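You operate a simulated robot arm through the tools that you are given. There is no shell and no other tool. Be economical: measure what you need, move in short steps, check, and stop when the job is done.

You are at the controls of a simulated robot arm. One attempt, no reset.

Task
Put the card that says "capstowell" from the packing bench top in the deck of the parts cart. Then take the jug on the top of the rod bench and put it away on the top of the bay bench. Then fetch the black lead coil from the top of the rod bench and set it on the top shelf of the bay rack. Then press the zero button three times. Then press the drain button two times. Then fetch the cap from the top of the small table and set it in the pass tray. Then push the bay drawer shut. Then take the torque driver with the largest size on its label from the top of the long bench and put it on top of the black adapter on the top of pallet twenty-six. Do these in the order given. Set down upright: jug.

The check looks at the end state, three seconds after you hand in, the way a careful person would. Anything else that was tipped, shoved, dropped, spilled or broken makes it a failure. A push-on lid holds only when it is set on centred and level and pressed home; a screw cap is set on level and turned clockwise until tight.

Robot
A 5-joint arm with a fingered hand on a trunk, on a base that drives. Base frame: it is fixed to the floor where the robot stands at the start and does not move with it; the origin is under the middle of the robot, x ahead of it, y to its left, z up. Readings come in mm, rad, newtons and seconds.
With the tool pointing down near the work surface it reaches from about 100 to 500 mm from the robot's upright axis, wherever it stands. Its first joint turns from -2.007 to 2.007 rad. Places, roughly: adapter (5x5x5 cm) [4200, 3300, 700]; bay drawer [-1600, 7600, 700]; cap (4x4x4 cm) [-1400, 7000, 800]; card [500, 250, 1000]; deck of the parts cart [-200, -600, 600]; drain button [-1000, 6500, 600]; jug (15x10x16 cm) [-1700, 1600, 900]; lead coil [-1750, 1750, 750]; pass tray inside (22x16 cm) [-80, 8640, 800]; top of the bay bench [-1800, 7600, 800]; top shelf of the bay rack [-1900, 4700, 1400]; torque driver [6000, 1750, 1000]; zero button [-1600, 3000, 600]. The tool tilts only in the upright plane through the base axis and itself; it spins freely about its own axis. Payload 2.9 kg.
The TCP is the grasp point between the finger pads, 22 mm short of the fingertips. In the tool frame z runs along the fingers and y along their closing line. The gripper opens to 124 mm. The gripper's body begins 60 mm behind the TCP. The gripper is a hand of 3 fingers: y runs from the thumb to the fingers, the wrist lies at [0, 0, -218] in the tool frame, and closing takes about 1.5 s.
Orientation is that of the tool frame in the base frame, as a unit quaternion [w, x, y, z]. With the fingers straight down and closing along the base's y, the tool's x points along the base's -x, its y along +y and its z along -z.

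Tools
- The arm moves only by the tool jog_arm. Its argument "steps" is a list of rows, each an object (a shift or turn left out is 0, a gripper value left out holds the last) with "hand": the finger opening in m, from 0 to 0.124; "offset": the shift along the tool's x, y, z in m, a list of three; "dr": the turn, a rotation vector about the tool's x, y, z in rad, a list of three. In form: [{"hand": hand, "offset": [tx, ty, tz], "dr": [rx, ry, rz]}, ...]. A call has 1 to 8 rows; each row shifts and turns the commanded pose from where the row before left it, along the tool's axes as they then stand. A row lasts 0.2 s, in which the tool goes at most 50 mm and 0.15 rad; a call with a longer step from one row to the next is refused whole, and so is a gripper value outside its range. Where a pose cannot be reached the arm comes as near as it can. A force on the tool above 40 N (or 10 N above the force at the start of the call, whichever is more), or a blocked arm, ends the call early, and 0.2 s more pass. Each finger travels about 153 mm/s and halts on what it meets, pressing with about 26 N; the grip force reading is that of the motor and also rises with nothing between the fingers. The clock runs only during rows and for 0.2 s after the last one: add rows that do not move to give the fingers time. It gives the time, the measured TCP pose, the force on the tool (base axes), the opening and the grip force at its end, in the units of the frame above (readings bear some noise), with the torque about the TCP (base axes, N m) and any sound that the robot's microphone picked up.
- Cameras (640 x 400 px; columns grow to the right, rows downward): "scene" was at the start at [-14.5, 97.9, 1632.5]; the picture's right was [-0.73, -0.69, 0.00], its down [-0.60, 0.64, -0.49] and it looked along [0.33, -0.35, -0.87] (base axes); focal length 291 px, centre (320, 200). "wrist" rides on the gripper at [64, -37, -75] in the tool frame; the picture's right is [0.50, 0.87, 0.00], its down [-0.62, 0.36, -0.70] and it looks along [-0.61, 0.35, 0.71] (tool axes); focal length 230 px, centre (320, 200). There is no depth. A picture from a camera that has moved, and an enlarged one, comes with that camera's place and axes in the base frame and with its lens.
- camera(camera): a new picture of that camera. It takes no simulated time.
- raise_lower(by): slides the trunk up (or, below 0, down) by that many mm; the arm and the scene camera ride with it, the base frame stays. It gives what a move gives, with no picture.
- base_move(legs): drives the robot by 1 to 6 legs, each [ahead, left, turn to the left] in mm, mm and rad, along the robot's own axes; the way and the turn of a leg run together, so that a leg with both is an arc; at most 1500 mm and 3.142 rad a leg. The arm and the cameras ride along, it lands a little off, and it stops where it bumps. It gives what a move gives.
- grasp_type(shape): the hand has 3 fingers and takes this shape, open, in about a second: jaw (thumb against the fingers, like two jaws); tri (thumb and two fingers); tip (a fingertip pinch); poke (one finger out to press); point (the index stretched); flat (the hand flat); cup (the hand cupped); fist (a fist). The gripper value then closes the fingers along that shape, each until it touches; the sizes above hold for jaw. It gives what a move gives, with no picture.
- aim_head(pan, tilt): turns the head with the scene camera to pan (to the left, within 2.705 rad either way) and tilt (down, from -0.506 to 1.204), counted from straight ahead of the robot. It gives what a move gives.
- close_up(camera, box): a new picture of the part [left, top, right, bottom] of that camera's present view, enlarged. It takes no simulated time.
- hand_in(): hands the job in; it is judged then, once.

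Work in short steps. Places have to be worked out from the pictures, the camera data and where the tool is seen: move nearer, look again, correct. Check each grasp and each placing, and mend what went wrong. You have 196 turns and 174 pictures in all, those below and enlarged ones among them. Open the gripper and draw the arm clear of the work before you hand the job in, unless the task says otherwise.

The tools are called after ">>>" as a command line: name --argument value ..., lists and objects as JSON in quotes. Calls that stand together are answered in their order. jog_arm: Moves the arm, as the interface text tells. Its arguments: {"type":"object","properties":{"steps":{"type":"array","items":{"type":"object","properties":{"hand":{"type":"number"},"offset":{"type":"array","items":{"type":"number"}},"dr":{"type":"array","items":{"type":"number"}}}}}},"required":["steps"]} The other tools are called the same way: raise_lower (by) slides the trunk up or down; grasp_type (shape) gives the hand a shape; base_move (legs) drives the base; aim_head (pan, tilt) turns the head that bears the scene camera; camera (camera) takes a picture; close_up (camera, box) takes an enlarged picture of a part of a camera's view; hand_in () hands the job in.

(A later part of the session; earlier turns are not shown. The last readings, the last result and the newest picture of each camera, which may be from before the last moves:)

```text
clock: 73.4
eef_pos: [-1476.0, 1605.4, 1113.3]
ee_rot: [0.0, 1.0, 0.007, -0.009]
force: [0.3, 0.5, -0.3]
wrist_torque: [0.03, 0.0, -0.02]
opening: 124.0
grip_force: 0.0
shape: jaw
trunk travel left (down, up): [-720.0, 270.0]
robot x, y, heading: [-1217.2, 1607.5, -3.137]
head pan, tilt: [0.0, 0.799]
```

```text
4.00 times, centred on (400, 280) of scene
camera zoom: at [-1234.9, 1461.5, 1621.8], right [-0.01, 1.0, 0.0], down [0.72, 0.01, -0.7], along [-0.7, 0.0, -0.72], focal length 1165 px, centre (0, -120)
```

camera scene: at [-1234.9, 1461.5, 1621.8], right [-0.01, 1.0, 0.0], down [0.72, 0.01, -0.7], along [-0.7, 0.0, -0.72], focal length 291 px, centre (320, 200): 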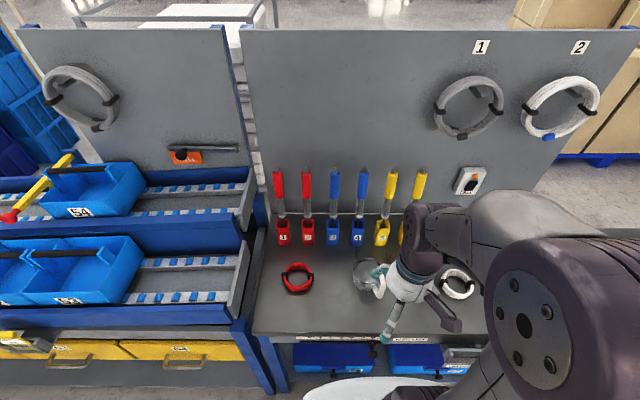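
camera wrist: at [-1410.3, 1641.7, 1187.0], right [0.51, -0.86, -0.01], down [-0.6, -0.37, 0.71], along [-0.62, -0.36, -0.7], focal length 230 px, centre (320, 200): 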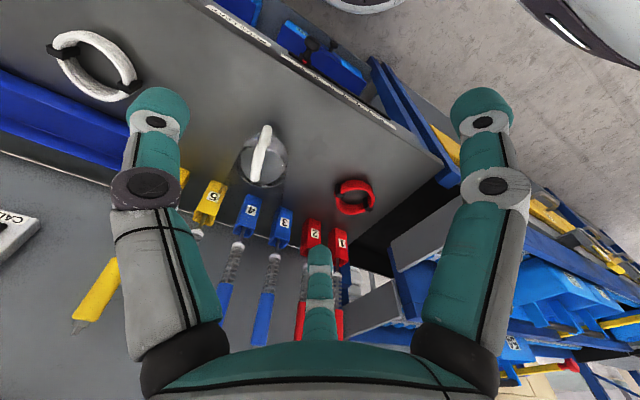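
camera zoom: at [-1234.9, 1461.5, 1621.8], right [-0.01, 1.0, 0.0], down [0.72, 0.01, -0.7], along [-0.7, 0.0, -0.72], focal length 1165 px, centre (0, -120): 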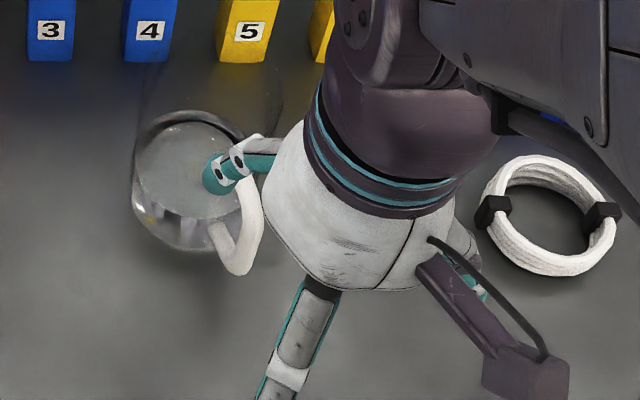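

The glass holds liquid up to about z 857. The jug's axis is at about (−1685, 1605), diameter ~98 mm, rim about z 960. I move the open hand above it and check the centring.

>>> jog_arm --steps '[{"offset": [-0.042, 0, 0]}, {"offset": [-0.042, 0, 0]}, {"offset": [-0.042, 0, 0]}, {"offset": [-0.042, 0, 0]}, {"offset": [-0.041, 0, 0]}, {}]'

>>> camera --camera "wrist"

>>> close_up --camera "scene" --box '[300, 180, 460, 280]'

```text
clock: 74.8
eef_pos: [-1685.7, 1603.1, 1117.4]
ee_rot: [0.001, 1.0, 0.008, -0.009]
force: [0.0, -0.2, -0.3]
wrist_torque: [-0.06, 0.0, 0.01]
opening: 123.9
grip_force: 0.0
shape: jaw
trunk travel left (down, up): [-720.0, 270.0]
robot x, y, heading: [-1212.8, 1608.4, -3.13]
head pan, tilt: [0.0, 0.799]
```

```text
139 pictures are left
camera wrist: at [-1620.1, 1639.2, 1192.0], right [0.51, -0.86, -0.01], down [-0.6, -0.37, 0.71], along [-0.62, -0.36, -0.7], focal length 230 px, centre (320, 200)
```

wrist: 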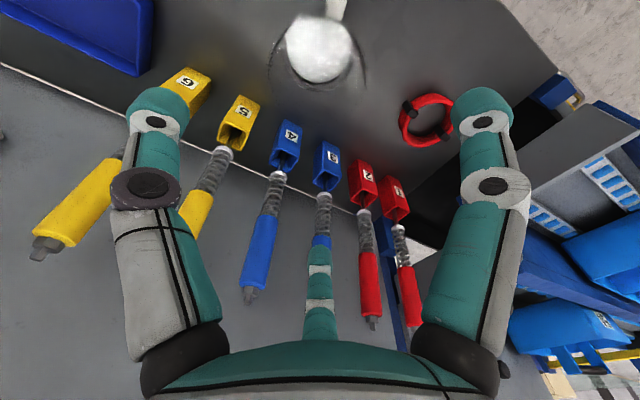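

```text
4.00 times, centred on (380, 230) of scene
camera zoom: at [-1233.9, 1461.7, 1621.9], right [-0.01, 1.0, 0.0], down [0.72, 0.0, -0.7], along [-0.7, 0.0, -0.72], focal length 1165 px, centre (80, 80)
```

zoom: 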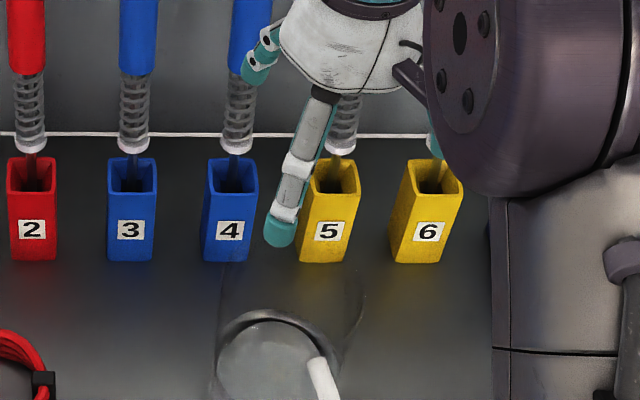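

The liquid disc sits right under the TCP (−1687, 1607). I descend to TCP z≈930.

>>> jog_arm --steps '[{"offset": [0, 0, 0.035]}, {"offset": [0, 0, 0.035]}, {"offset": [0, 0, 0.035]}, {"offset": [0, 0, 0.03]}, {"offset": [0, 0, 0.02]}]'

>>> camera --camera "wrist"

>>> close_up --camera "scene" --box '[300, 200, 460, 300]'

```text
clock: 76.0
eef_pos: [-1688.8, 1600.4, 964.1]
ee_rot: [0.0, 1.0, 0.008, -0.01]
force: [-0.2, 0.1, 0.7]
wrist_torque: [-0.04, 0.01, 0.05]
opening: 124.0
grip_force: 0.1
shape: jaw
trunk travel left (down, up): [-720.0, 270.0]
robot x, y, heading: [-1218.0, 1603.5, -3.13]
head pan, tilt: [0.0, 0.799]
```

```text
137 pictures are left
camera wrist: at [-1623.9, 1637.5, 1037.4], right [0.51, -0.86, -0.01], down [-0.6, -0.37, 0.71], along [-0.62, -0.36, -0.7], focal length 230 px, centre (320, 200)
```

wrist: 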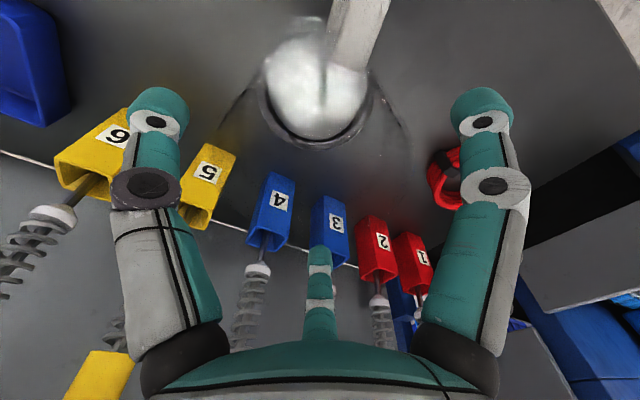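

```text
4.00 times, centred on (380, 250) of scene
camera zoom: at [-1235.7, 1461.7, 1621.9], right [-0.01, 1.0, 0.0], down [0.72, 0.0, -0.7], along [-0.7, 0.0, -0.72], focal length 1165 px, centre (80, 0)
```

zoom: 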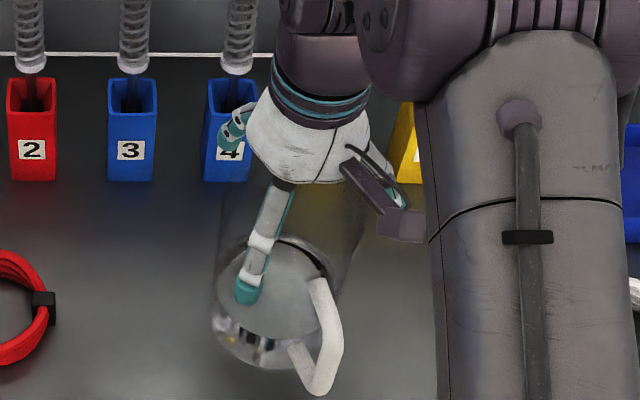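

Looks centred; I nudge 4 mm in +y and go down the last 35 mm.

>>> jog_arm --steps '[{"offset": [0, -0.004, 0.012]}, {"offset": [0, 0, 0.012]}, {"offset": [0, 0, 0.011]}, {}]'

>>> camera --camera "wrist"

```text
clock: 77.0
eef_pos: [-1689.2, 1604.2, 926.6]
ee_rot: [-0.001, 1.0, 0.007, -0.011]
force: [0.7, -1.0, 0.0]
wrist_torque: [-0.04, 0.03, 0.0]
opening: 124.2
grip_force: 0.1
shape: jaw
trunk travel left (down, up): [-720.0, 270.0]
robot x, y, heading: [-1218.1, 1605.6, -3.132]
head pan, tilt: [0.0, 0.799]
```

```text
135 pictures are left
camera wrist: at [-1624.7, 1641.5, 1000.6], right [0.51, -0.86, -0.01], down [-0.6, -0.37, 0.71], along [-0.62, -0.36, -0.7], focal length 230 px, centre (320, 200)
```

wrist: 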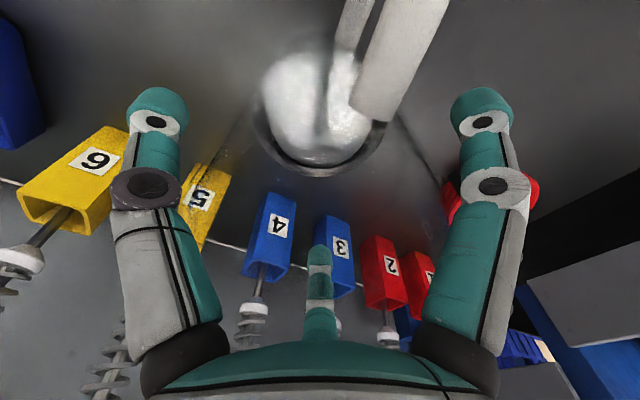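

The far finger is seen through the glass, so it's outside the wall. I close gently in stages.

>>> jog_arm --steps '[{"hand": 0.11}, {"hand": 0.1}, {"hand": 0.09}, {"hand": 0.07}, {}, {}, {}]'

>>> camera --camera "wrist"

```text
clock: 78.6
eef_pos: [-1691.3, 1605.7, 926.3]
ee_rot: [0.0, 1.0, 0.009, -0.01]
force: [-1.3, -0.2, -0.1]
wrist_torque: [-0.06, 0.04, -0.01]
opening: 90.1
grip_force: 26.1
shape: jaw
trunk travel left (down, up): [-720.0, 270.0]
robot x, y, heading: [-1214.7, 1605.6, -3.135]
head pan, tilt: [0.0, 0.799]
```

```text
134 pictures are left
camera wrist: at [-1625.1, 1641.4, 1000.6], right [0.51, -0.86, -0.01], down [-0.6, -0.37, 0.71], along [-0.61, -0.36, -0.7], focal length 230 px, centre (320, 200)
```

wrist: 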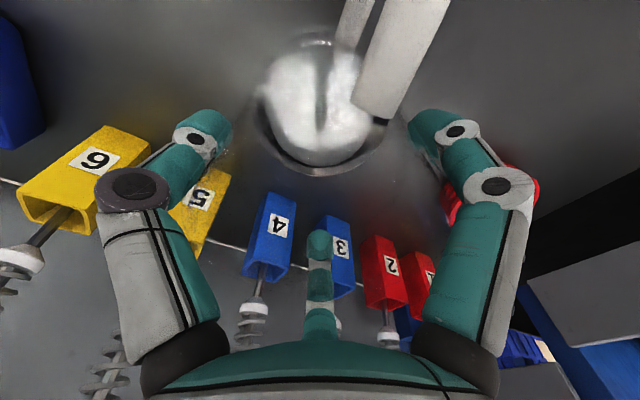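

Gripped at 90 mm with 26 N. I lift slowly.

>>> jog_arm --steps '[{"offset": [0, 0, -0.006], "hand": 0.06}, {"offset": [0, 0, -0.012]}, {"offset": [0, 0, -0.018]}, {"offset": [0, 0, -0.02]}, {"offset": [0, 0, -0.02]}, {"offset": [0, 0, -0.012]}, {"offset": [0, 0, -0.006]}]'

>>> camera --camera "wrist"

>>> close_up --camera "scene" --box '[300, 180, 460, 280]'

```text
clock: 80.2
eef_pos: [-1689.1, 1605.8, 1022.2]
ee_rot: [0.0, 1.0, 0.008, -0.01]
force: [-0.2, 0.4, -4.1]
wrist_torque: [0.02, 0.04, 0.0]
opening: 90.0
grip_force: 25.8
shape: jaw
trunk travel left (down, up): [-720.0, 270.0]
robot x, y, heading: [-1216.4, 1605.6, -3.14]
head pan, tilt: [0.0, 0.799]
```

```text
133 pictures are left
camera wrist: at [-1622.9, 1642.3, 1095.6], right [0.51, -0.86, -0.01], down [-0.6, -0.37, 0.71], along [-0.62, -0.36, -0.7], focal length 230 px, centre (320, 200)
```

wrist: 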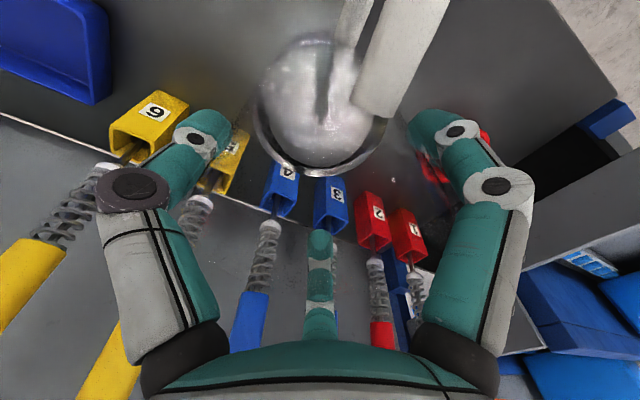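

```text
4.00 times, centred on (380, 230) of scene
camera zoom: at [-1235.7, 1461.6, 1621.8], right [-0.01, 1.0, 0.0], down [0.72, 0.01, -0.7], along [-0.7, 0.0, -0.72], focal length 1165 px, centre (80, 80)
```

zoom: 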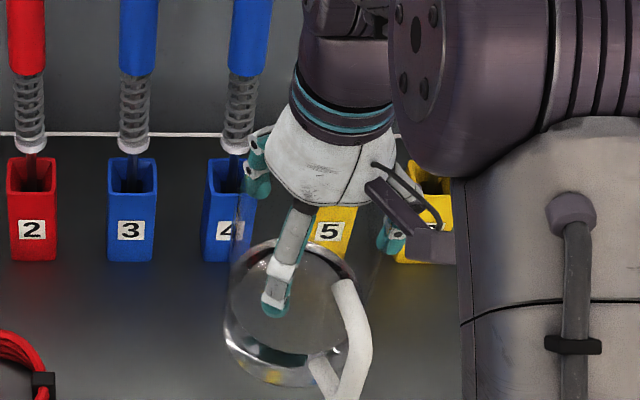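

Lifted cleanly and level. I raise the jug a bit, pull it in close, back off, and look along +y for the route.

>>> raise_lower --by 40

>>> jog_arm --steps '[{"offset": [0.015, 0, 0]}, {"offset": [0.025, 0, 0]}, {"offset": [0.03, 0, 0]}, {"offset": [0.03, 0, 0]}, {"offset": [0.025, 0, 0]}, {"offset": [0.015, 0, 0]}]'

>>> base_move --legs '[[-300, 0, 0]]'

>>> aim_head --pan -1.4 --tilt 0.3

>>> camera --camera "scene"

```text
clock: 81.0
eef_pos: [-1688.9, 1605.9, 1061.3]
ee_rot: [0.001, 1.0, 0.008, -0.009]
force: [0.1, 0.4, -5.7]
wrist_torque: [-0.02, 0.02, -0.03]
opening: 90.0
grip_force: 26.1
shape: jaw
trunk travel left (down, up): [-760.0, 230.0]
robot x, y, heading: [-1215.1, 1607.0, -3.136]
head pan, tilt: [0.0, 0.799]
```

```text
clock: 82.4
eef_pos: [-1548.7, 1608.6, 1061.6]
ee_rot: [0.0, 1.0, 0.008, -0.009]
force: [-0.2, -0.3, -4.3]
wrist_torque: [0.0, 0.03, 0.01]
opening: 90.0
grip_force: 26.1
shape: jaw
trunk travel left (down, up): [-760.0, 230.0]
robot x, y, heading: [-1213.2, 1604.7, -3.13]
head pan, tilt: [0.0, 0.799]
```

```text
clock: 84.5
eef_pos: [-1251.7, 1611.2, 1060.7]
ee_rot: [0.0, 1.0, 0.007, -0.01]
force: [0.5, -0.4, -5.0]
wrist_torque: [-0.04, 0.03, 0.0]
opening: 90.1
grip_force: 25.3
shape: jaw
trunk travel left (down, up): [-760.0, 230.0]
robot x, y, heading: [-918.7, 1606.3, -3.144]
head pan, tilt: [0.0, 0.799]
```

```text
clock: 86.0
eef_pos: [-1252.5, 1612.0, 1060.5]
ee_rot: [0.0, 1.0, 0.007, -0.01]
force: [-0.1, -0.6, -4.6]
wrist_torque: [0.01, 0.01, 0.01]
opening: 89.9
grip_force: 25.9
shape: jaw
trunk travel left (down, up): [-760.0, 230.0]
robot x, y, heading: [-918.2, 1606.8, -3.138]
head pan, tilt: [-1.4, 0.3]
```

```text
131 pictures are left
camera scene: at [-874.2, 1555.6, 1706.2], right [0.98, 0.17, 0.0], down [0.05, -0.29, -0.96], along [-0.17, 0.94, -0.3], focal length 291 px, centre (320, 200)
```

scene: 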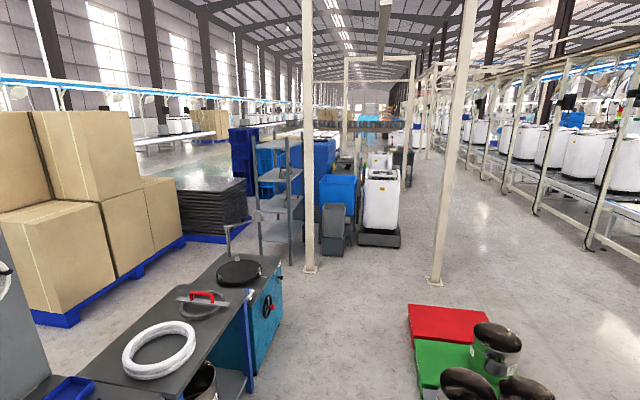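

The lane: columns at about (−1486, 4337) and (−188, 4301), a pallet at x>−570, y 2500–3600, and carts around x −1350…−650, y ~5000. I drive along x≈−918 to y≈3950 and look again.

>>> base_move --legs '[[0, -1170, 0], [0, -1170, 0]]'

>>> camera --camera "scene"

```text
clock: 97.4
eef_pos: [-1252.0, 3933.1, 1060.0]
ee_rot: [0.0, 1.0, 0.006, -0.01]
force: [-0.6, -0.9, -3.9]
wrist_torque: [0.01, -0.01, 0.01]
opening: 90.0
grip_force: 26.1
shape: jaw
trunk travel left (down, up): [-760.0, 230.0]
robot x, y, heading: [-920.4, 3932.8, -3.138]
head pan, tilt: [-1.4, 0.3]
```

```text
130 pictures are left
camera scene: at [-875.3, 3876.8, 1706.2], right [0.99, 0.17, 0.0], down [0.05, -0.29, -0.96], along [-0.16, 0.94, -0.3], focal length 291 px, centre (320, 200)
```

scene: 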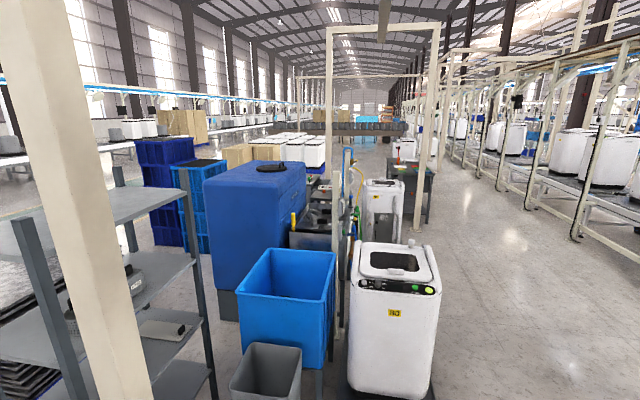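

The right-hand lane is clear. I back over to x≈+250 and go on along it.

>>> base_move --legs '[[-1170, 0, 0], [0, -1200, 0], [0, -1200, 0]]'

>>> aim_head --pan -0.6 --tilt 0.35

>>> camera --camera "scene"

```text
clock: 100.0
eef_pos: [-943.7, 4011.4, 1060.2]
ee_rot: [0.0, 1.0, -0.015, -0.01]
force: [0.7, 0.7, -4.2]
wrist_torque: [-0.01, -0.02, 0.02]
opening: 89.8
grip_force: 25.5
shape: jaw
trunk travel left (down, up): [-760.0, 230.0]
robot x, y, heading: [-612.7, 3998.8, 3.105]
head pan, tilt: [-1.4, 0.3]
stopped in leg 1: the robot was blocked; the commanded pose is now the measured one
```

```text
clock: 101.2
eef_pos: [-944.1, 4011.7, 1061.0]
ee_rot: [0.0, 1.0, -0.015, -0.009]
force: [0.0, 0.1, -4.2]
wrist_torque: [-0.02, 0.01, 0.05]
opening: 90.2
grip_force: 26.1
shape: jaw
trunk travel left (down, up): [-760.0, 230.0]
robot x, y, heading: [-611.9, 3993.4, 3.105]
head pan, tilt: [-0.6, 0.351]
```

```text
129 pictures are left
camera scene: at [-633.0, 3902.9, 1701.5], right [0.6, 0.8, 0.0], down [0.28, -0.21, -0.94], along [-0.75, 0.56, -0.34], focal length 291 px, centre (320, 200)
```

scene: 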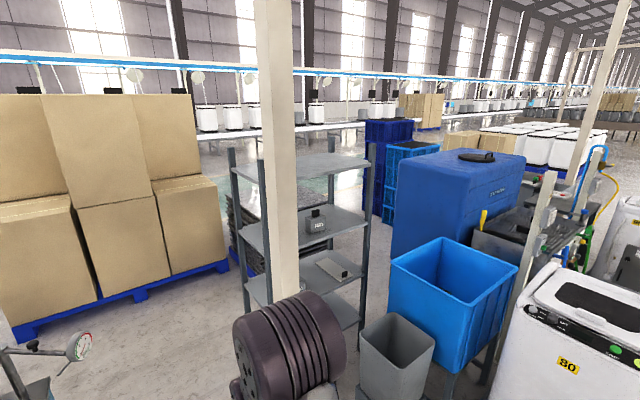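

I bumped something behind me on the way back. I look there to see what it was.

>>> aim_head --pan 2.6 --tilt 0.8

>>> camera --camera "scene"

>>> aim_head --pan -2.4 --tilt 0.7

>>> camera --camera "scene"

```text
clock: 103.9
eef_pos: [-944.0, 4011.0, 1060.3]
ee_rot: [0.001, 1.0, -0.016, -0.009]
force: [0.0, -0.1, -3.8]
wrist_torque: [-0.02, -0.01, 0.0]
opening: 90.0
grip_force: 25.6
shape: jaw
trunk travel left (down, up): [-760.0, 230.0]
robot x, y, heading: [-615.5, 3995.2, 3.104]
head pan, tilt: [2.601, 0.799]
```

```text
128 pictures are left
camera scene: at [-490.9, 3803.0, 1661.9], right [-0.55, -0.84, 0.0], down [-0.6, 0.39, -0.7], along [0.58, -0.38, -0.72], focal length 291 px, centre (320, 200)
```

scene: 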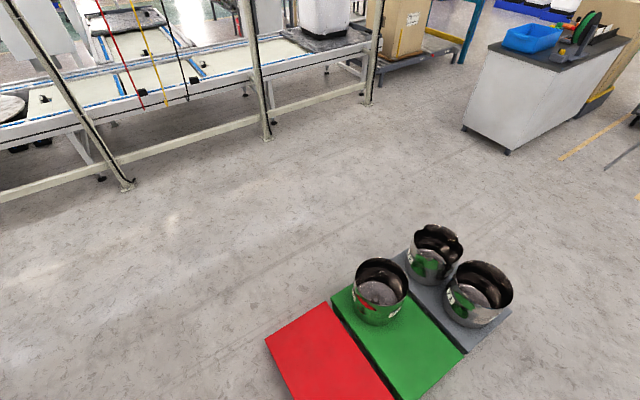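

```text
clock: 107.8
eef_pos: [-943.5, 4011.9, 1061.1]
ee_rot: [0.0, 1.0, -0.016, -0.009]
force: [-1.1, 0.1, -4.0]
wrist_torque: [-0.01, 0.0, 0.02]
opening: 90.2
grip_force: 25.8
shape: jaw
trunk travel left (down, up): [-760.0, 230.0]
robot x, y, heading: [-610.3, 3994.4, 3.104]
head pan, tilt: [-2.4, 0.7]
```

```text
127 pictures are left
camera scene: at [-493.5, 3902.2, 1670.1], right [0.65, -0.76, 0.0], down [-0.49, -0.42, -0.77], along [0.58, 0.49, -0.64], focal length 291 px, centre (320, 200)
```

scene: 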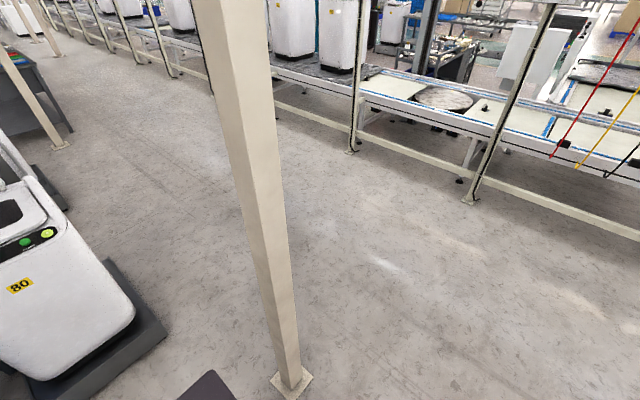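

I most likely touched the low red/green pallet's corner; it stands as before, with pots upright. I'll pass the other way, left of the column at (−193, 4347) and then between it and the washer platform. I move up and measure first.

>>> base_move --legs '[[20, -100, 0.036], [0, -350, 0]]'

>>> aim_head --pan -2.0 --tilt 0.9

>>> camera --camera "scene"

```text
clock: 110.9
eef_pos: [-959.6, 4456.0, 1059.5]
ee_rot: [0.0, 1.0, 0.001, -0.009]
force: [0.6, 0.6, -4.0]
wrist_torque: [-0.05, 0.03, -0.01]
opening: 89.9
grip_force: 26.0
shape: jaw
trunk travel left (down, up): [-760.0, 230.0]
robot x, y, heading: [-630.6, 4444.5, 3.137]
head pan, tilt: [-2.4, 0.7]
```

```text
clock: 111.7
eef_pos: [-961.0, 4455.6, 1060.8]
ee_rot: [0.0, 1.0, 0.001, -0.01]
force: [-0.7, -0.1, -3.8]
wrist_torque: [-0.01, 0.02, 0.03]
opening: 90.0
grip_force: 26.2
shape: jaw
trunk travel left (down, up): [-760.0, 230.0]
robot x, y, heading: [-629.3, 4445.2, 3.137]
head pan, tilt: [-2.0, 0.901]
```

```text
126 pictures are left
camera scene: at [-537.1, 4371.7, 1654.0], right [0.91, -0.42, 0.0], down [-0.33, -0.71, -0.62], along [0.26, 0.56, -0.78], focal length 291 px, centre (320, 200)
```

scene: 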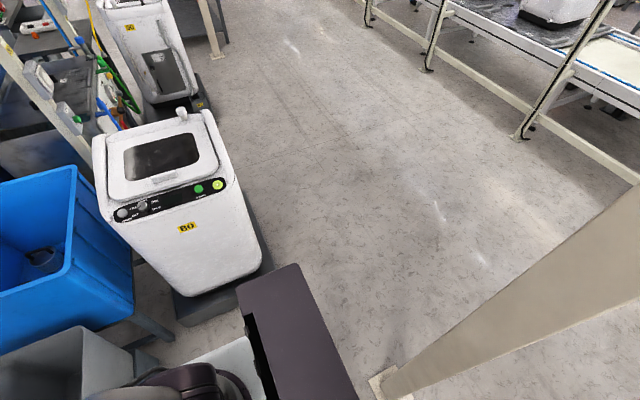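

There's about 650 mm between the column and the platform. I go up to y≈4690 and back through.

>>> base_move --legs '[[0, -230, 0], [-400, -80, 0], [-430, 0, 0], [0, -1400, 0]]'

>>> aim_head --pan -0.7 --tilt 0.35

>>> camera --camera "scene"

```text
clock: 124.5
eef_pos: [-67.0, 6188.6, 1060.3]
ee_rot: [0.0, 1.0, -0.027, -0.009]
force: [-0.1, 0.2, -4.1]
wrist_torque: [-0.01, 0.02, 0.03]
opening: 89.9
grip_force: 25.9
shape: jaw
trunk travel left (down, up): [-760.0, 230.0]
robot x, y, heading: [262.4, 6162.7, 3.083]
head pan, tilt: [-2.0, 0.901]
```

```text
clock: 126.0
eef_pos: [-67.5, 6187.4, 1060.1]
ee_rot: [-0.001, 1.0, -0.027, -0.009]
force: [0.3, 0.3, -4.8]
wrist_torque: [0.0, 0.01, -0.01]
opening: 90.0
grip_force: 25.5
shape: jaw
trunk travel left (down, up): [-760.0, 230.0]
robot x, y, heading: [264.1, 6162.6, 3.082]
head pan, tilt: [-0.7, 0.351]
```

```text
125 pictures are left
camera scene: at [248.3, 6079.0, 1701.5], right [0.69, 0.72, 0.0], down [0.25, -0.24, -0.94], along [-0.68, 0.65, -0.34], focal length 291 px, centre (320, 200)
```

scene: 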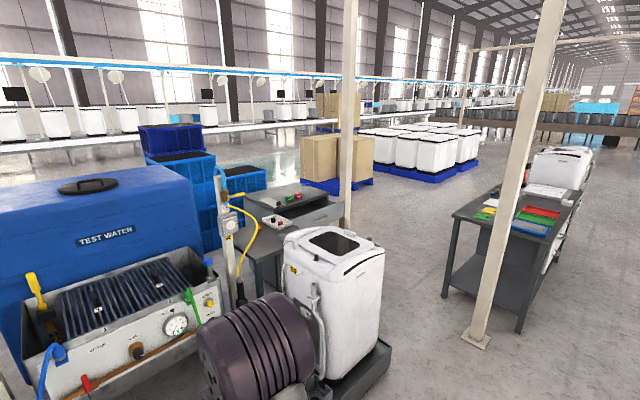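

I see the test-water bench, a dark bench behind the washer, and a table to the right. I zoom in to identify the bay bench.

>>> close_up --camera "scene" --box '[200, 160, 400, 285]'

>>> close_up --camera "scene" --box '[420, 130, 620, 255]'

```text
3.20 times, centred on (300, 222) of scene
camera zoom: at [248.3, 6079.0, 1701.5], right [0.69, 0.72, 0.0], down [0.25, -0.24, -0.94], along [-0.68, 0.65, -0.34], focal length 932 px, centre (384, 128)
```

zoom: 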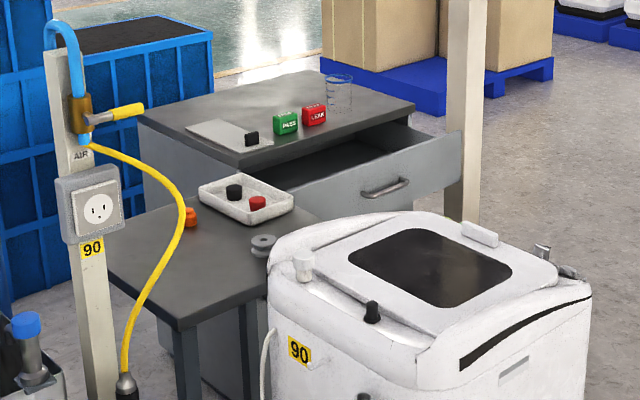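

```text
3.20 times, centred on (520, 192) of scene
camera zoom: at [248.3, 6079.0, 1701.5], right [0.69, 0.72, 0.0], down [0.25, -0.24, -0.94], along [-0.68, 0.65, -0.34], focal length 932 px, centre (-320, 224)
```

zoom: 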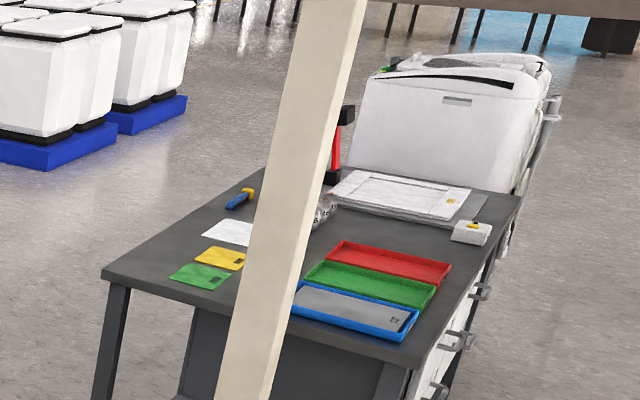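

The bay bench is the grey one with the open drawer (front x≈−1520, y 7270–7905). The small table is next to it and the washer stands in front of that. I raise the jug for clearance and drive round the washer, stopping partway.

>>> raise_lower --by 220

>>> base_move --legs '[[0, 0, 0.058], [250, -700, 0], [230, -770, 0]]'

>>> aim_head --pan -0.1 --tilt 0.6

>>> camera --camera "scene"

```text
clock: 128.3
eef_pos: [-67.7, 6188.7, 1280.6]
ee_rot: [0.001, 1.0, -0.027, -0.009]
force: [0.0, 0.0, -3.0]
wrist_torque: [0.01, 0.06, -0.01]
opening: 89.9
grip_force: 25.9
shape: jaw
trunk travel left (down, up): [-980.0, 10.0]
robot x, y, heading: [268.3, 6161.8, 3.078]
head pan, tilt: [-0.7, 0.351]
```

```text
clock: 136.6
eef_pos: [-532.8, 7620.4, 1281.2]
ee_rot: [-0.001, 1.0, -0.002, -0.009]
force: [0.2, -0.5, -5.2]
wrist_torque: [-0.01, 0.0, 0.02]
opening: 89.9
grip_force: 25.7
shape: jaw
trunk travel left (down, up): [-980.0, 10.0]
robot x, y, heading: [-198.5, 7610.4, 3.125]
head pan, tilt: [-0.7, 0.351]
```

```text
clock: 137.6
eef_pos: [-532.2, 7621.0, 1280.6]
ee_rot: [-0.001, 1.0, -0.003, -0.008]
force: [-0.5, 0.3, -4.2]
wrist_torque: [0.03, 0.03, -0.03]
opening: 90.0
grip_force: 26.3
shape: jaw
trunk travel left (down, up): [-980.0, 10.0]
robot x, y, heading: [-198.8, 7611.6, 3.131]
head pan, tilt: [-0.099, 0.6]
```

```text
122 pictures are left
camera scene: at [-229.9, 7475.8, 1898.7], right [0.11, 0.99, 0.0], down [0.56, -0.06, -0.83], along [-0.82, 0.09, -0.56], focal length 291 px, centre (320, 200)
```

scene: 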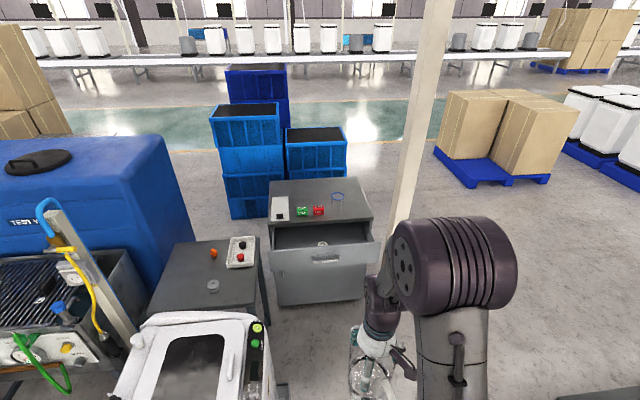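

I now see the bench top well: free space at its front-right, with the beaker at about (−1710, 7745) and the drawer front at x≈−1420. I drive through the gap to about (−1130, 7885).

>>> base_move --legs '[[51, -92, 0], [230, -185, 0], [620, 0, 0]]'

>>> aim_head --pan 0.1 --tilt 0.9

>>> camera --camera "scene"

```text
clock: 143.4
eef_pos: [-1422.4, 7897.7, 1281.3]
ee_rot: [0.0, 1.0, 0.004, -0.01]
force: [0.9, -0.1, -3.5]
wrist_torque: [-0.03, 0.03, -0.01]
opening: 89.9
grip_force: 25.6
shape: jaw
trunk travel left (down, up): [-980.0, 10.0]
robot x, y, heading: [-1090.2, 7890.5, 3.141]
head pan, tilt: [-0.099, 0.6]
```

```text
clock: 144.2
eef_pos: [-1423.8, 7897.5, 1281.6]
ee_rot: [0.0, 1.0, 0.003, -0.008]
force: [-0.5, 0.2, -4.3]
wrist_torque: [0.02, -0.04, -0.03]
opening: 89.6
grip_force: 26.0
shape: jaw
trunk travel left (down, up): [-980.0, 10.0]
robot x, y, heading: [-1091.5, 7895.3, 3.142]
head pan, tilt: [0.099, 0.901]
```

```text
121 pictures are left
camera scene: at [-1107.1, 7740.2, 1874.0], right [-0.1, 1.0, 0.0], down [0.78, 0.08, -0.62], along [-0.62, -0.06, -0.78], focal length 291 px, centre (320, 200)
```

scene: 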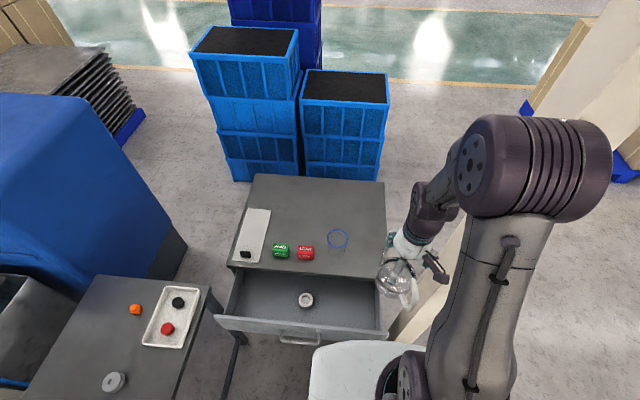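

The right rear-front corner of the bench top is free, front edge at x≈−1590. I go ahead 90 mm and reach out over about (−1665, 7870), still high.

>>> base_move --legs '[[90, 0, 0]]'

>>> jog_arm --steps '[{"offset": [-0.012, 0.004, 0]}, {"offset": [-0.025, 0.005, 0]}, {"offset": [-0.03, 0.005, 0]}, {"offset": [-0.03, 0.005, 0]}, {"offset": [-0.03, 0.005, 0]}, {"offset": [-0.016, 0.003, 0]}, {"offset": [-0.008, 0, 0]}]'

>>> camera --camera "scene"

>>> camera --camera "wrist"

```text
clock: 145.3
eef_pos: [-1509.7, 7897.2, 1280.3]
ee_rot: [0.0, 1.0, 0.003, -0.01]
force: [0.2, 0.4, -5.0]
wrist_torque: [-0.01, 0.03, -0.01]
opening: 89.9
grip_force: 26.1
shape: jaw
trunk travel left (down, up): [-980.0, 10.0]
robot x, y, heading: [-1178.9, 7892.9, 3.145]
head pan, tilt: [0.099, 0.901]
```

```text
clock: 146.9
eef_pos: [-1661.9, 7871.5, 1282.8]
ee_rot: [0.0, 1.0, 0.004, -0.008]
force: [-1.2, -0.3, -4.2]
wrist_torque: [0.03, 0.01, 0.01]
opening: 90.1
grip_force: 26.1
shape: jaw
trunk travel left (down, up): [-980.0, 10.0]
robot x, y, heading: [-1178.2, 7891.5, 3.138]
head pan, tilt: [0.099, 0.901]
```

```text
120 pictures are left
camera scene: at [-1194.1, 7740.4, 1873.9], right [-0.1, 1.0, 0.0], down [0.78, 0.08, -0.62], along [-0.62, -0.06, -0.78], focal length 291 px, centre (320, 200)
```

scene: 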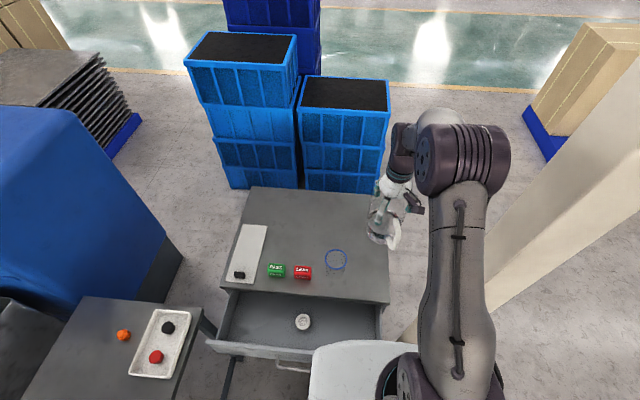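

```text
119 pictures are left
camera wrist: at [-1596.8, 7907.6, 1357.1], right [0.51, -0.86, -0.01], down [-0.6, -0.36, 0.71], along [-0.62, -0.36, -0.7], focal length 230 px, centre (320, 200)
```

wrist: 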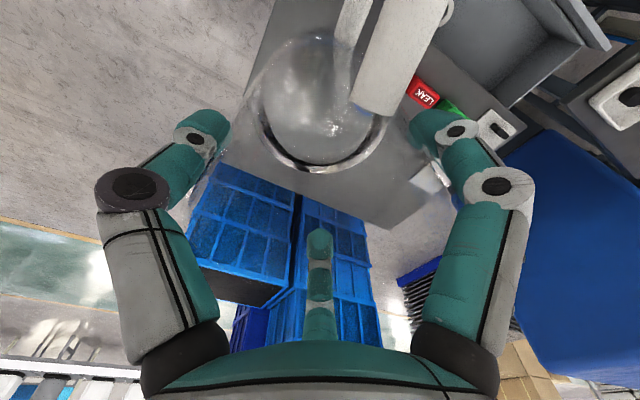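

The jug is above the free corner. I lower the trunk to bring its bottom to about z 925 and look again.

>>> raise_lower --by -230

>>> camera --camera "scene"

>>> camera --camera "wrist"

```text
clock: 149.3
eef_pos: [-1662.9, 7872.5, 1053.3]
ee_rot: [0.001, 1.0, 0.004, -0.009]
force: [0.1, 0.3, -5.1]
wrist_torque: [-0.03, 0.01, 0.02]
opening: 89.9
grip_force: 26.0
shape: jaw
trunk travel left (down, up): [-750.0, 240.0]
robot x, y, heading: [-1177.1, 7889.8, 3.144]
head pan, tilt: [0.099, 0.901]
```

```text
118 pictures are left
camera scene: at [-1194.6, 7740.3, 1644.0], right [-0.1, 1.0, 0.0], down [0.78, 0.08, -0.62], along [-0.62, -0.06, -0.78], focal length 291 px, centre (320, 200)
```

scene: 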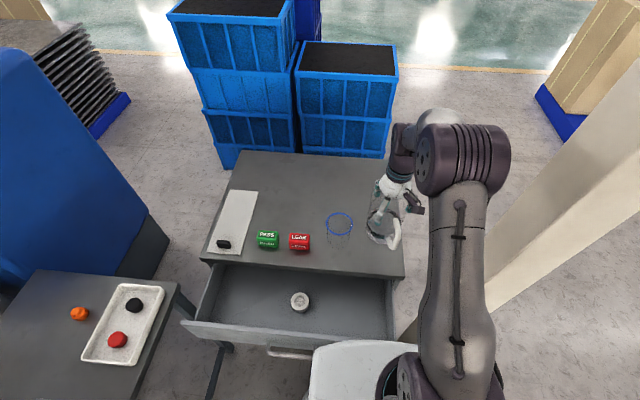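

```text
117 pictures are left
camera wrist: at [-1597.0, 7907.6, 1126.9], right [0.51, -0.86, -0.01], down [-0.6, -0.36, 0.71], along [-0.62, -0.36, -0.7], focal length 230 px, centre (320, 200)
```

wrist: 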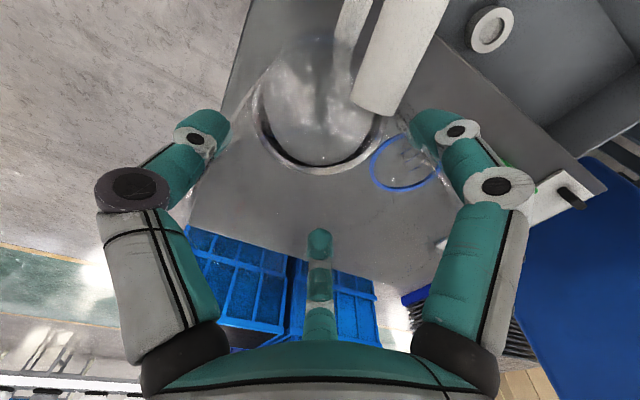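

The bench top comes out at z≈806, so contact should be at TCP ≈933. The beaker is at about (−1680, 7753), clear. I lower to ~953 and then feel down.

>>> raise_lower --by -95

>>> jog_arm --steps '[{"offset": [0, 0, 0.004]}, {"offset": [0, 0, 0.004]}, {"offset": [0, 0, 0.004]}, {"offset": [0, 0, 0.003]}]'

>>> close_up --camera "scene" --box '[320, 150, 480, 250]'

```text
clock: 150.6
eef_pos: [-1662.5, 7871.0, 957.9]
ee_rot: [-0.001, 1.0, 0.004, -0.008]
force: [0.1, -0.4, -4.5]
wrist_torque: [0.01, 0.0, -0.03]
opening: 90.1
grip_force: 26.2
shape: jaw
trunk travel left (down, up): [-655.0, 335.0]
robot x, y, heading: [-1176.6, 7892.2, 3.14]
head pan, tilt: [0.099, 0.901]
```

```text
clock: 151.6
eef_pos: [-1662.1, 7871.2, 946.1]
ee_rot: [0.0, 1.0, 0.003, -0.013]
force: [-4.1, 1.2, 22.1]
wrist_torque: [0.11, -0.07, 0.08]
opening: 89.5
grip_force: 25.9
shape: jaw
trunk travel left (down, up): [-655.0, 335.0]
robot x, y, heading: [-1184.9, 7892.9, 3.139]
head pan, tilt: [0.099, 0.901]
```

```text
4.00 times, centred on (400, 200) of scene
camera zoom: at [-1191.8, 7740.9, 1549.6], right [-0.1, 1.0, 0.0], down [0.78, 0.08, -0.62], along [-0.62, -0.06, -0.78], focal length 1165 px, centre (0, 200)
```

zoom: 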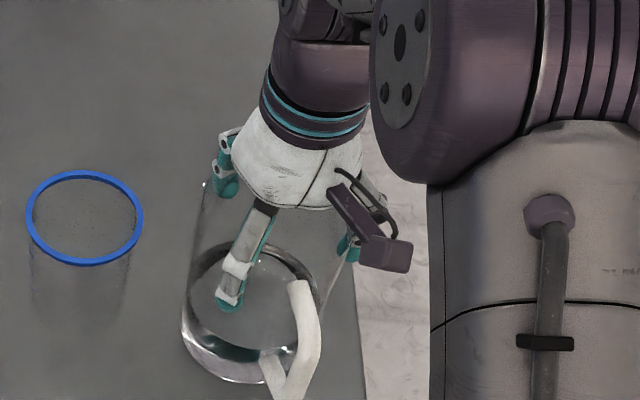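

Contact at TCP z 946; the jug stands on the bench inside its edge. I ease 2 mm up and open slowly.

>>> jog_arm --steps '[{"offset": [0, 0, -0.002]}, {"hand": 0.095}, {"hand": 0.105}, {"hand": 0.115}, {"hand": 0.12}, {}]'

>>> camera --camera "wrist"

>>> close_up --camera "scene" --box '[320, 150, 480, 250]'

```text
clock: 153.0
eef_pos: [-1661.7, 7870.4, 944.4]
ee_rot: [0.001, 1.0, 0.003, -0.009]
force: [0.0, 0.7, 0.2]
wrist_torque: [0.01, 0.01, -0.01]
opening: 119.7
grip_force: 0.0
shape: jaw
trunk travel left (down, up): [-655.0, 335.0]
robot x, y, heading: [-1180.1, 7893.2, 3.144]
head pan, tilt: [0.099, 0.901]
```

```text
115 pictures are left
camera wrist: at [-1596.6, 7907.4, 1018.8], right [0.51, -0.86, -0.01], down [-0.6, -0.36, 0.71], along [-0.62, -0.36, -0.7], focal length 230 px, centre (320, 200)
```

wrist: 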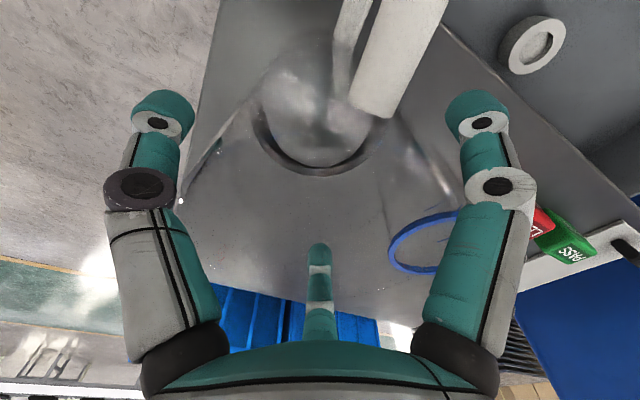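

```text
4.00 times, centred on (400, 200) of scene
camera zoom: at [-1193.8, 7740.4, 1548.9], right [-0.1, 1.0, 0.0], down [0.78, 0.08, -0.62], along [-0.62, -0.06, -0.78], focal length 1165 px, centre (0, 200)
```

zoom: 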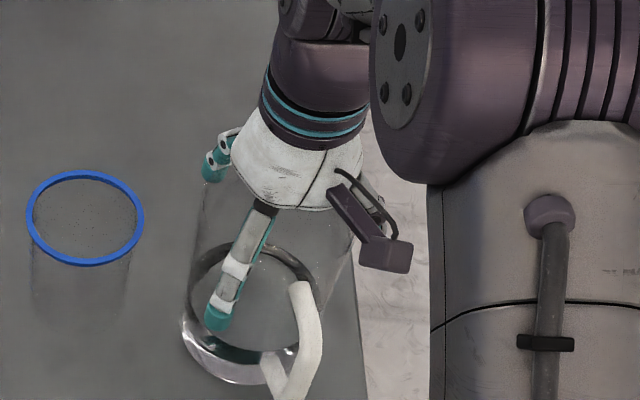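

The jug stands upright and free. I rise, retract the arm, and back out the way I came.

>>> raise_lower --by 240

>>> jog_arm --steps '[{"offset": [0.04, 0, 0]}, {"offset": [0.04, 0, 0]}, {"offset": [0.04, 0, 0]}, {"offset": [0.04, 0, 0], "hand": 0.06}, {"offset": [0.03, 0, 0]}]'

>>> camera --camera "scene"

```text
clock: 155.5
eef_pos: [-1662.2, 7871.5, 1185.2]
ee_rot: [-0.001, 1.0, 0.003, -0.009]
force: [-0.1, 0.1, -0.6]
wrist_torque: [0.0, -0.02, -0.03]
opening: 119.9
grip_force: 0.0
shape: jaw
trunk travel left (down, up): [-895.0, 95.0]
robot x, y, heading: [-1180.3, 7893.1, 3.14]
head pan, tilt: [0.099, 0.901]
```

```text
clock: 156.7
eef_pos: [-1471.1, 7869.4, 1181.5]
ee_rot: [0.001, 1.0, 0.003, -0.009]
force: [0.7, -0.4, -0.1]
wrist_torque: [-0.01, -0.01, -0.03]
opening: 60.5
grip_force: 0.1
shape: jaw
trunk travel left (down, up): [-895.0, 95.0]
robot x, y, heading: [-1180.6, 7888.7, 3.139]
head pan, tilt: [0.099, 0.901]
```

```text
113 pictures are left
camera scene: at [-1193.2, 7740.2, 1788.9], right [-0.1, 1.0, 0.0], down [0.78, 0.08, -0.62], along [-0.62, -0.06, -0.78], focal length 291 px, centre (320, 200)
```

scene: 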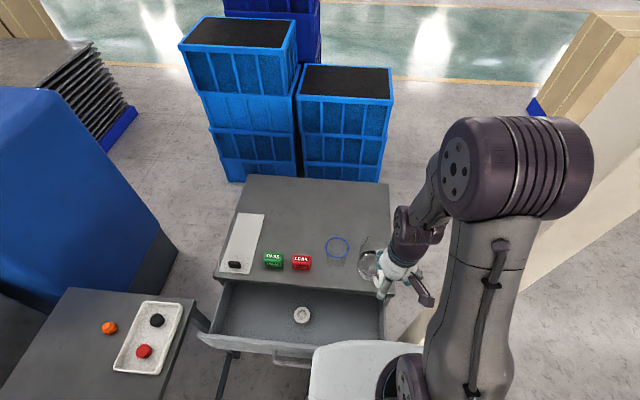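

The jug is standing. I drive back: out through the gap and down the lane to about (260, 4760).

>>> base_move --legs '[[-700, 0, 0], [-230, 185, 0], [-250, 750, 0], [-260, 790, 0]]'

>>> base_move --legs '[[0, 1400, 0]]'

```text
clock: 170.0
eef_pos: [-60.5, 6156.0, 1180.3]
ee_rot: [0.001, 1.0, 0.0, -0.008]
force: [0.1, -0.5, 0.6]
wrist_torque: [0.0, 0.02, 0.0]
opening: 60.5
grip_force: 0.0
shape: jaw
trunk travel left (down, up): [-895.0, 95.0]
robot x, y, heading: [231.6, 6174.5, 3.133]
head pan, tilt: [0.099, 0.901]
```

```text
clock: 177.1
eef_pos: [-101.2, 4730.1, 1180.3]
ee_rot: [0.001, 1.0, -0.019, -0.009]
force: [0.4, 0.0, 0.7]
wrist_torque: [-0.02, 0.01, -0.01]
opening: 60.5
grip_force: 0.2
shape: jaw
trunk travel left (down, up): [-895.0, 95.0]
robot x, y, heading: [191.4, 4737.4, 3.092]
head pan, tilt: [0.099, 0.901]
```

Now through the gap beside the column and back to the rod bench.

>>> base_move --legs '[[0, 0, 0.049], [790, -10, 0], [0, 300, 0], [330, 490, 0], [0, 1100, 0], [0, 880, 0]]'

>>> aim_head --pan 0.0 --tilt 0.8

>>> camera --camera "scene"

```text
clock: 195.7
eef_pos: [-1182.5, 1976.0, 1181.0]
ee_rot: [0.001, 1.0, 0.014, -0.009]
force: [0.7, 0.1, 0.4]
wrist_torque: [-0.02, 0.0, -0.02]
opening: 60.2
grip_force: 0.0
shape: jaw
trunk travel left (down, up): [-895.0, 95.0]
robot x, y, heading: [-889.4, 2004.5, -3.122]
head pan, tilt: [0.099, 0.901]
```

```text
clock: 196.4
eef_pos: [-1181.0, 1974.4, 1180.6]
ee_rot: [0.001, 1.0, 0.013, -0.009]
force: [0.8, 0.9, -0.4]
wrist_torque: [0.02, 0.0, 0.02]
opening: 60.5
grip_force: 0.1
shape: jaw
trunk travel left (down, up): [-895.0, 95.0]
robot x, y, heading: [-889.2, 2002.2, -3.123]
head pan, tilt: [0.0, 0.799]
```

```text
112 pictures are left
camera scene: at [-906.6, 1858.7, 1796.8], right [-0.02, 1.0, 0.0], down [0.72, 0.01, -0.7], along [-0.7, -0.01, -0.72], focal length 291 px, centre (320, 200)
```

scene: 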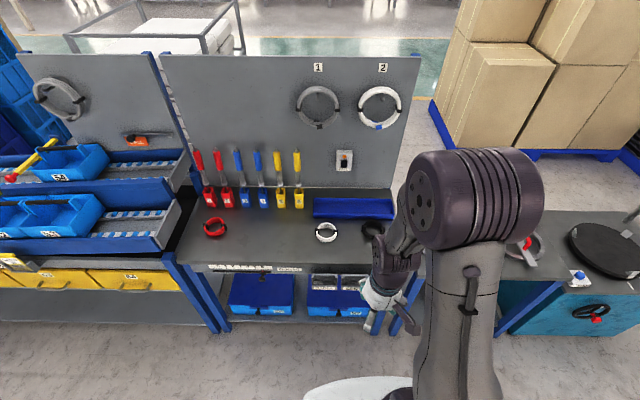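

The black coil is seen at about (−1690, 2080). I drive up in front of it and lower the trunk.

>>> base_move --legs '[[310, -90, -0.019]]'

>>> raise_lower --by -100

>>> camera --camera "scene"

>>> camera --camera "wrist"

```text
clock: 198.6
eef_pos: [-1489.6, 2063.7, 1181.7]
ee_rot: [0.002, 1.0, 0.006, -0.009]
force: [0.1, 0.7, 0.4]
wrist_torque: [0.02, -0.03, -0.01]
opening: 60.3
grip_force: 0.0
shape: jaw
trunk travel left (down, up): [-895.0, 95.0]
robot x, y, heading: [-1198.4, 2086.7, -3.138]
head pan, tilt: [0.0, 0.799]
```

```text
clock: 199.9
eef_pos: [-1491.1, 2064.3, 1080.2]
ee_rot: [0.001, 1.0, 0.005, -0.009]
force: [-0.1, 0.6, 0.1]
wrist_torque: [-0.03, 0.02, 0.04]
opening: 60.6
grip_force: 0.1
shape: jaw
trunk travel left (down, up): [-795.0, 195.0]
robot x, y, heading: [-1199.3, 2087.9, -3.139]
head pan, tilt: [0.0, 0.799]
```

```text
111 pictures are left
camera scene: at [-1217.6, 1944.2, 1696.9], right [0.0, 1.0, 0.0], down [0.72, 0.0, -0.7], along [-0.7, 0.0, -0.72], focal length 291 px, centre (320, 200)
```

scene: 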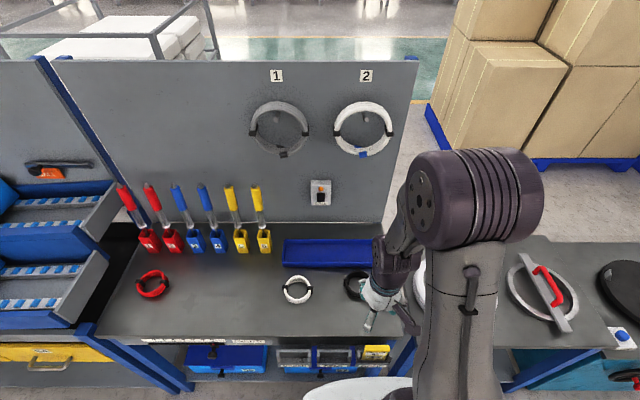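

```text
110 pictures are left
camera wrist: at [-1425.2, 2101.4, 1154.5], right [0.51, -0.86, -0.01], down [-0.6, -0.36, 0.71], along [-0.62, -0.36, -0.7], focal length 230 px, centre (320, 200)
```

wrist: 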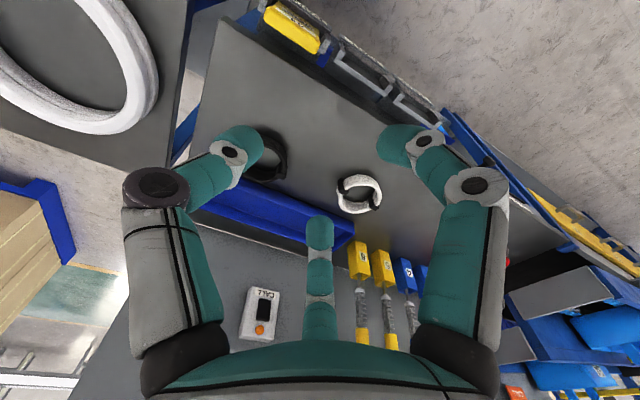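

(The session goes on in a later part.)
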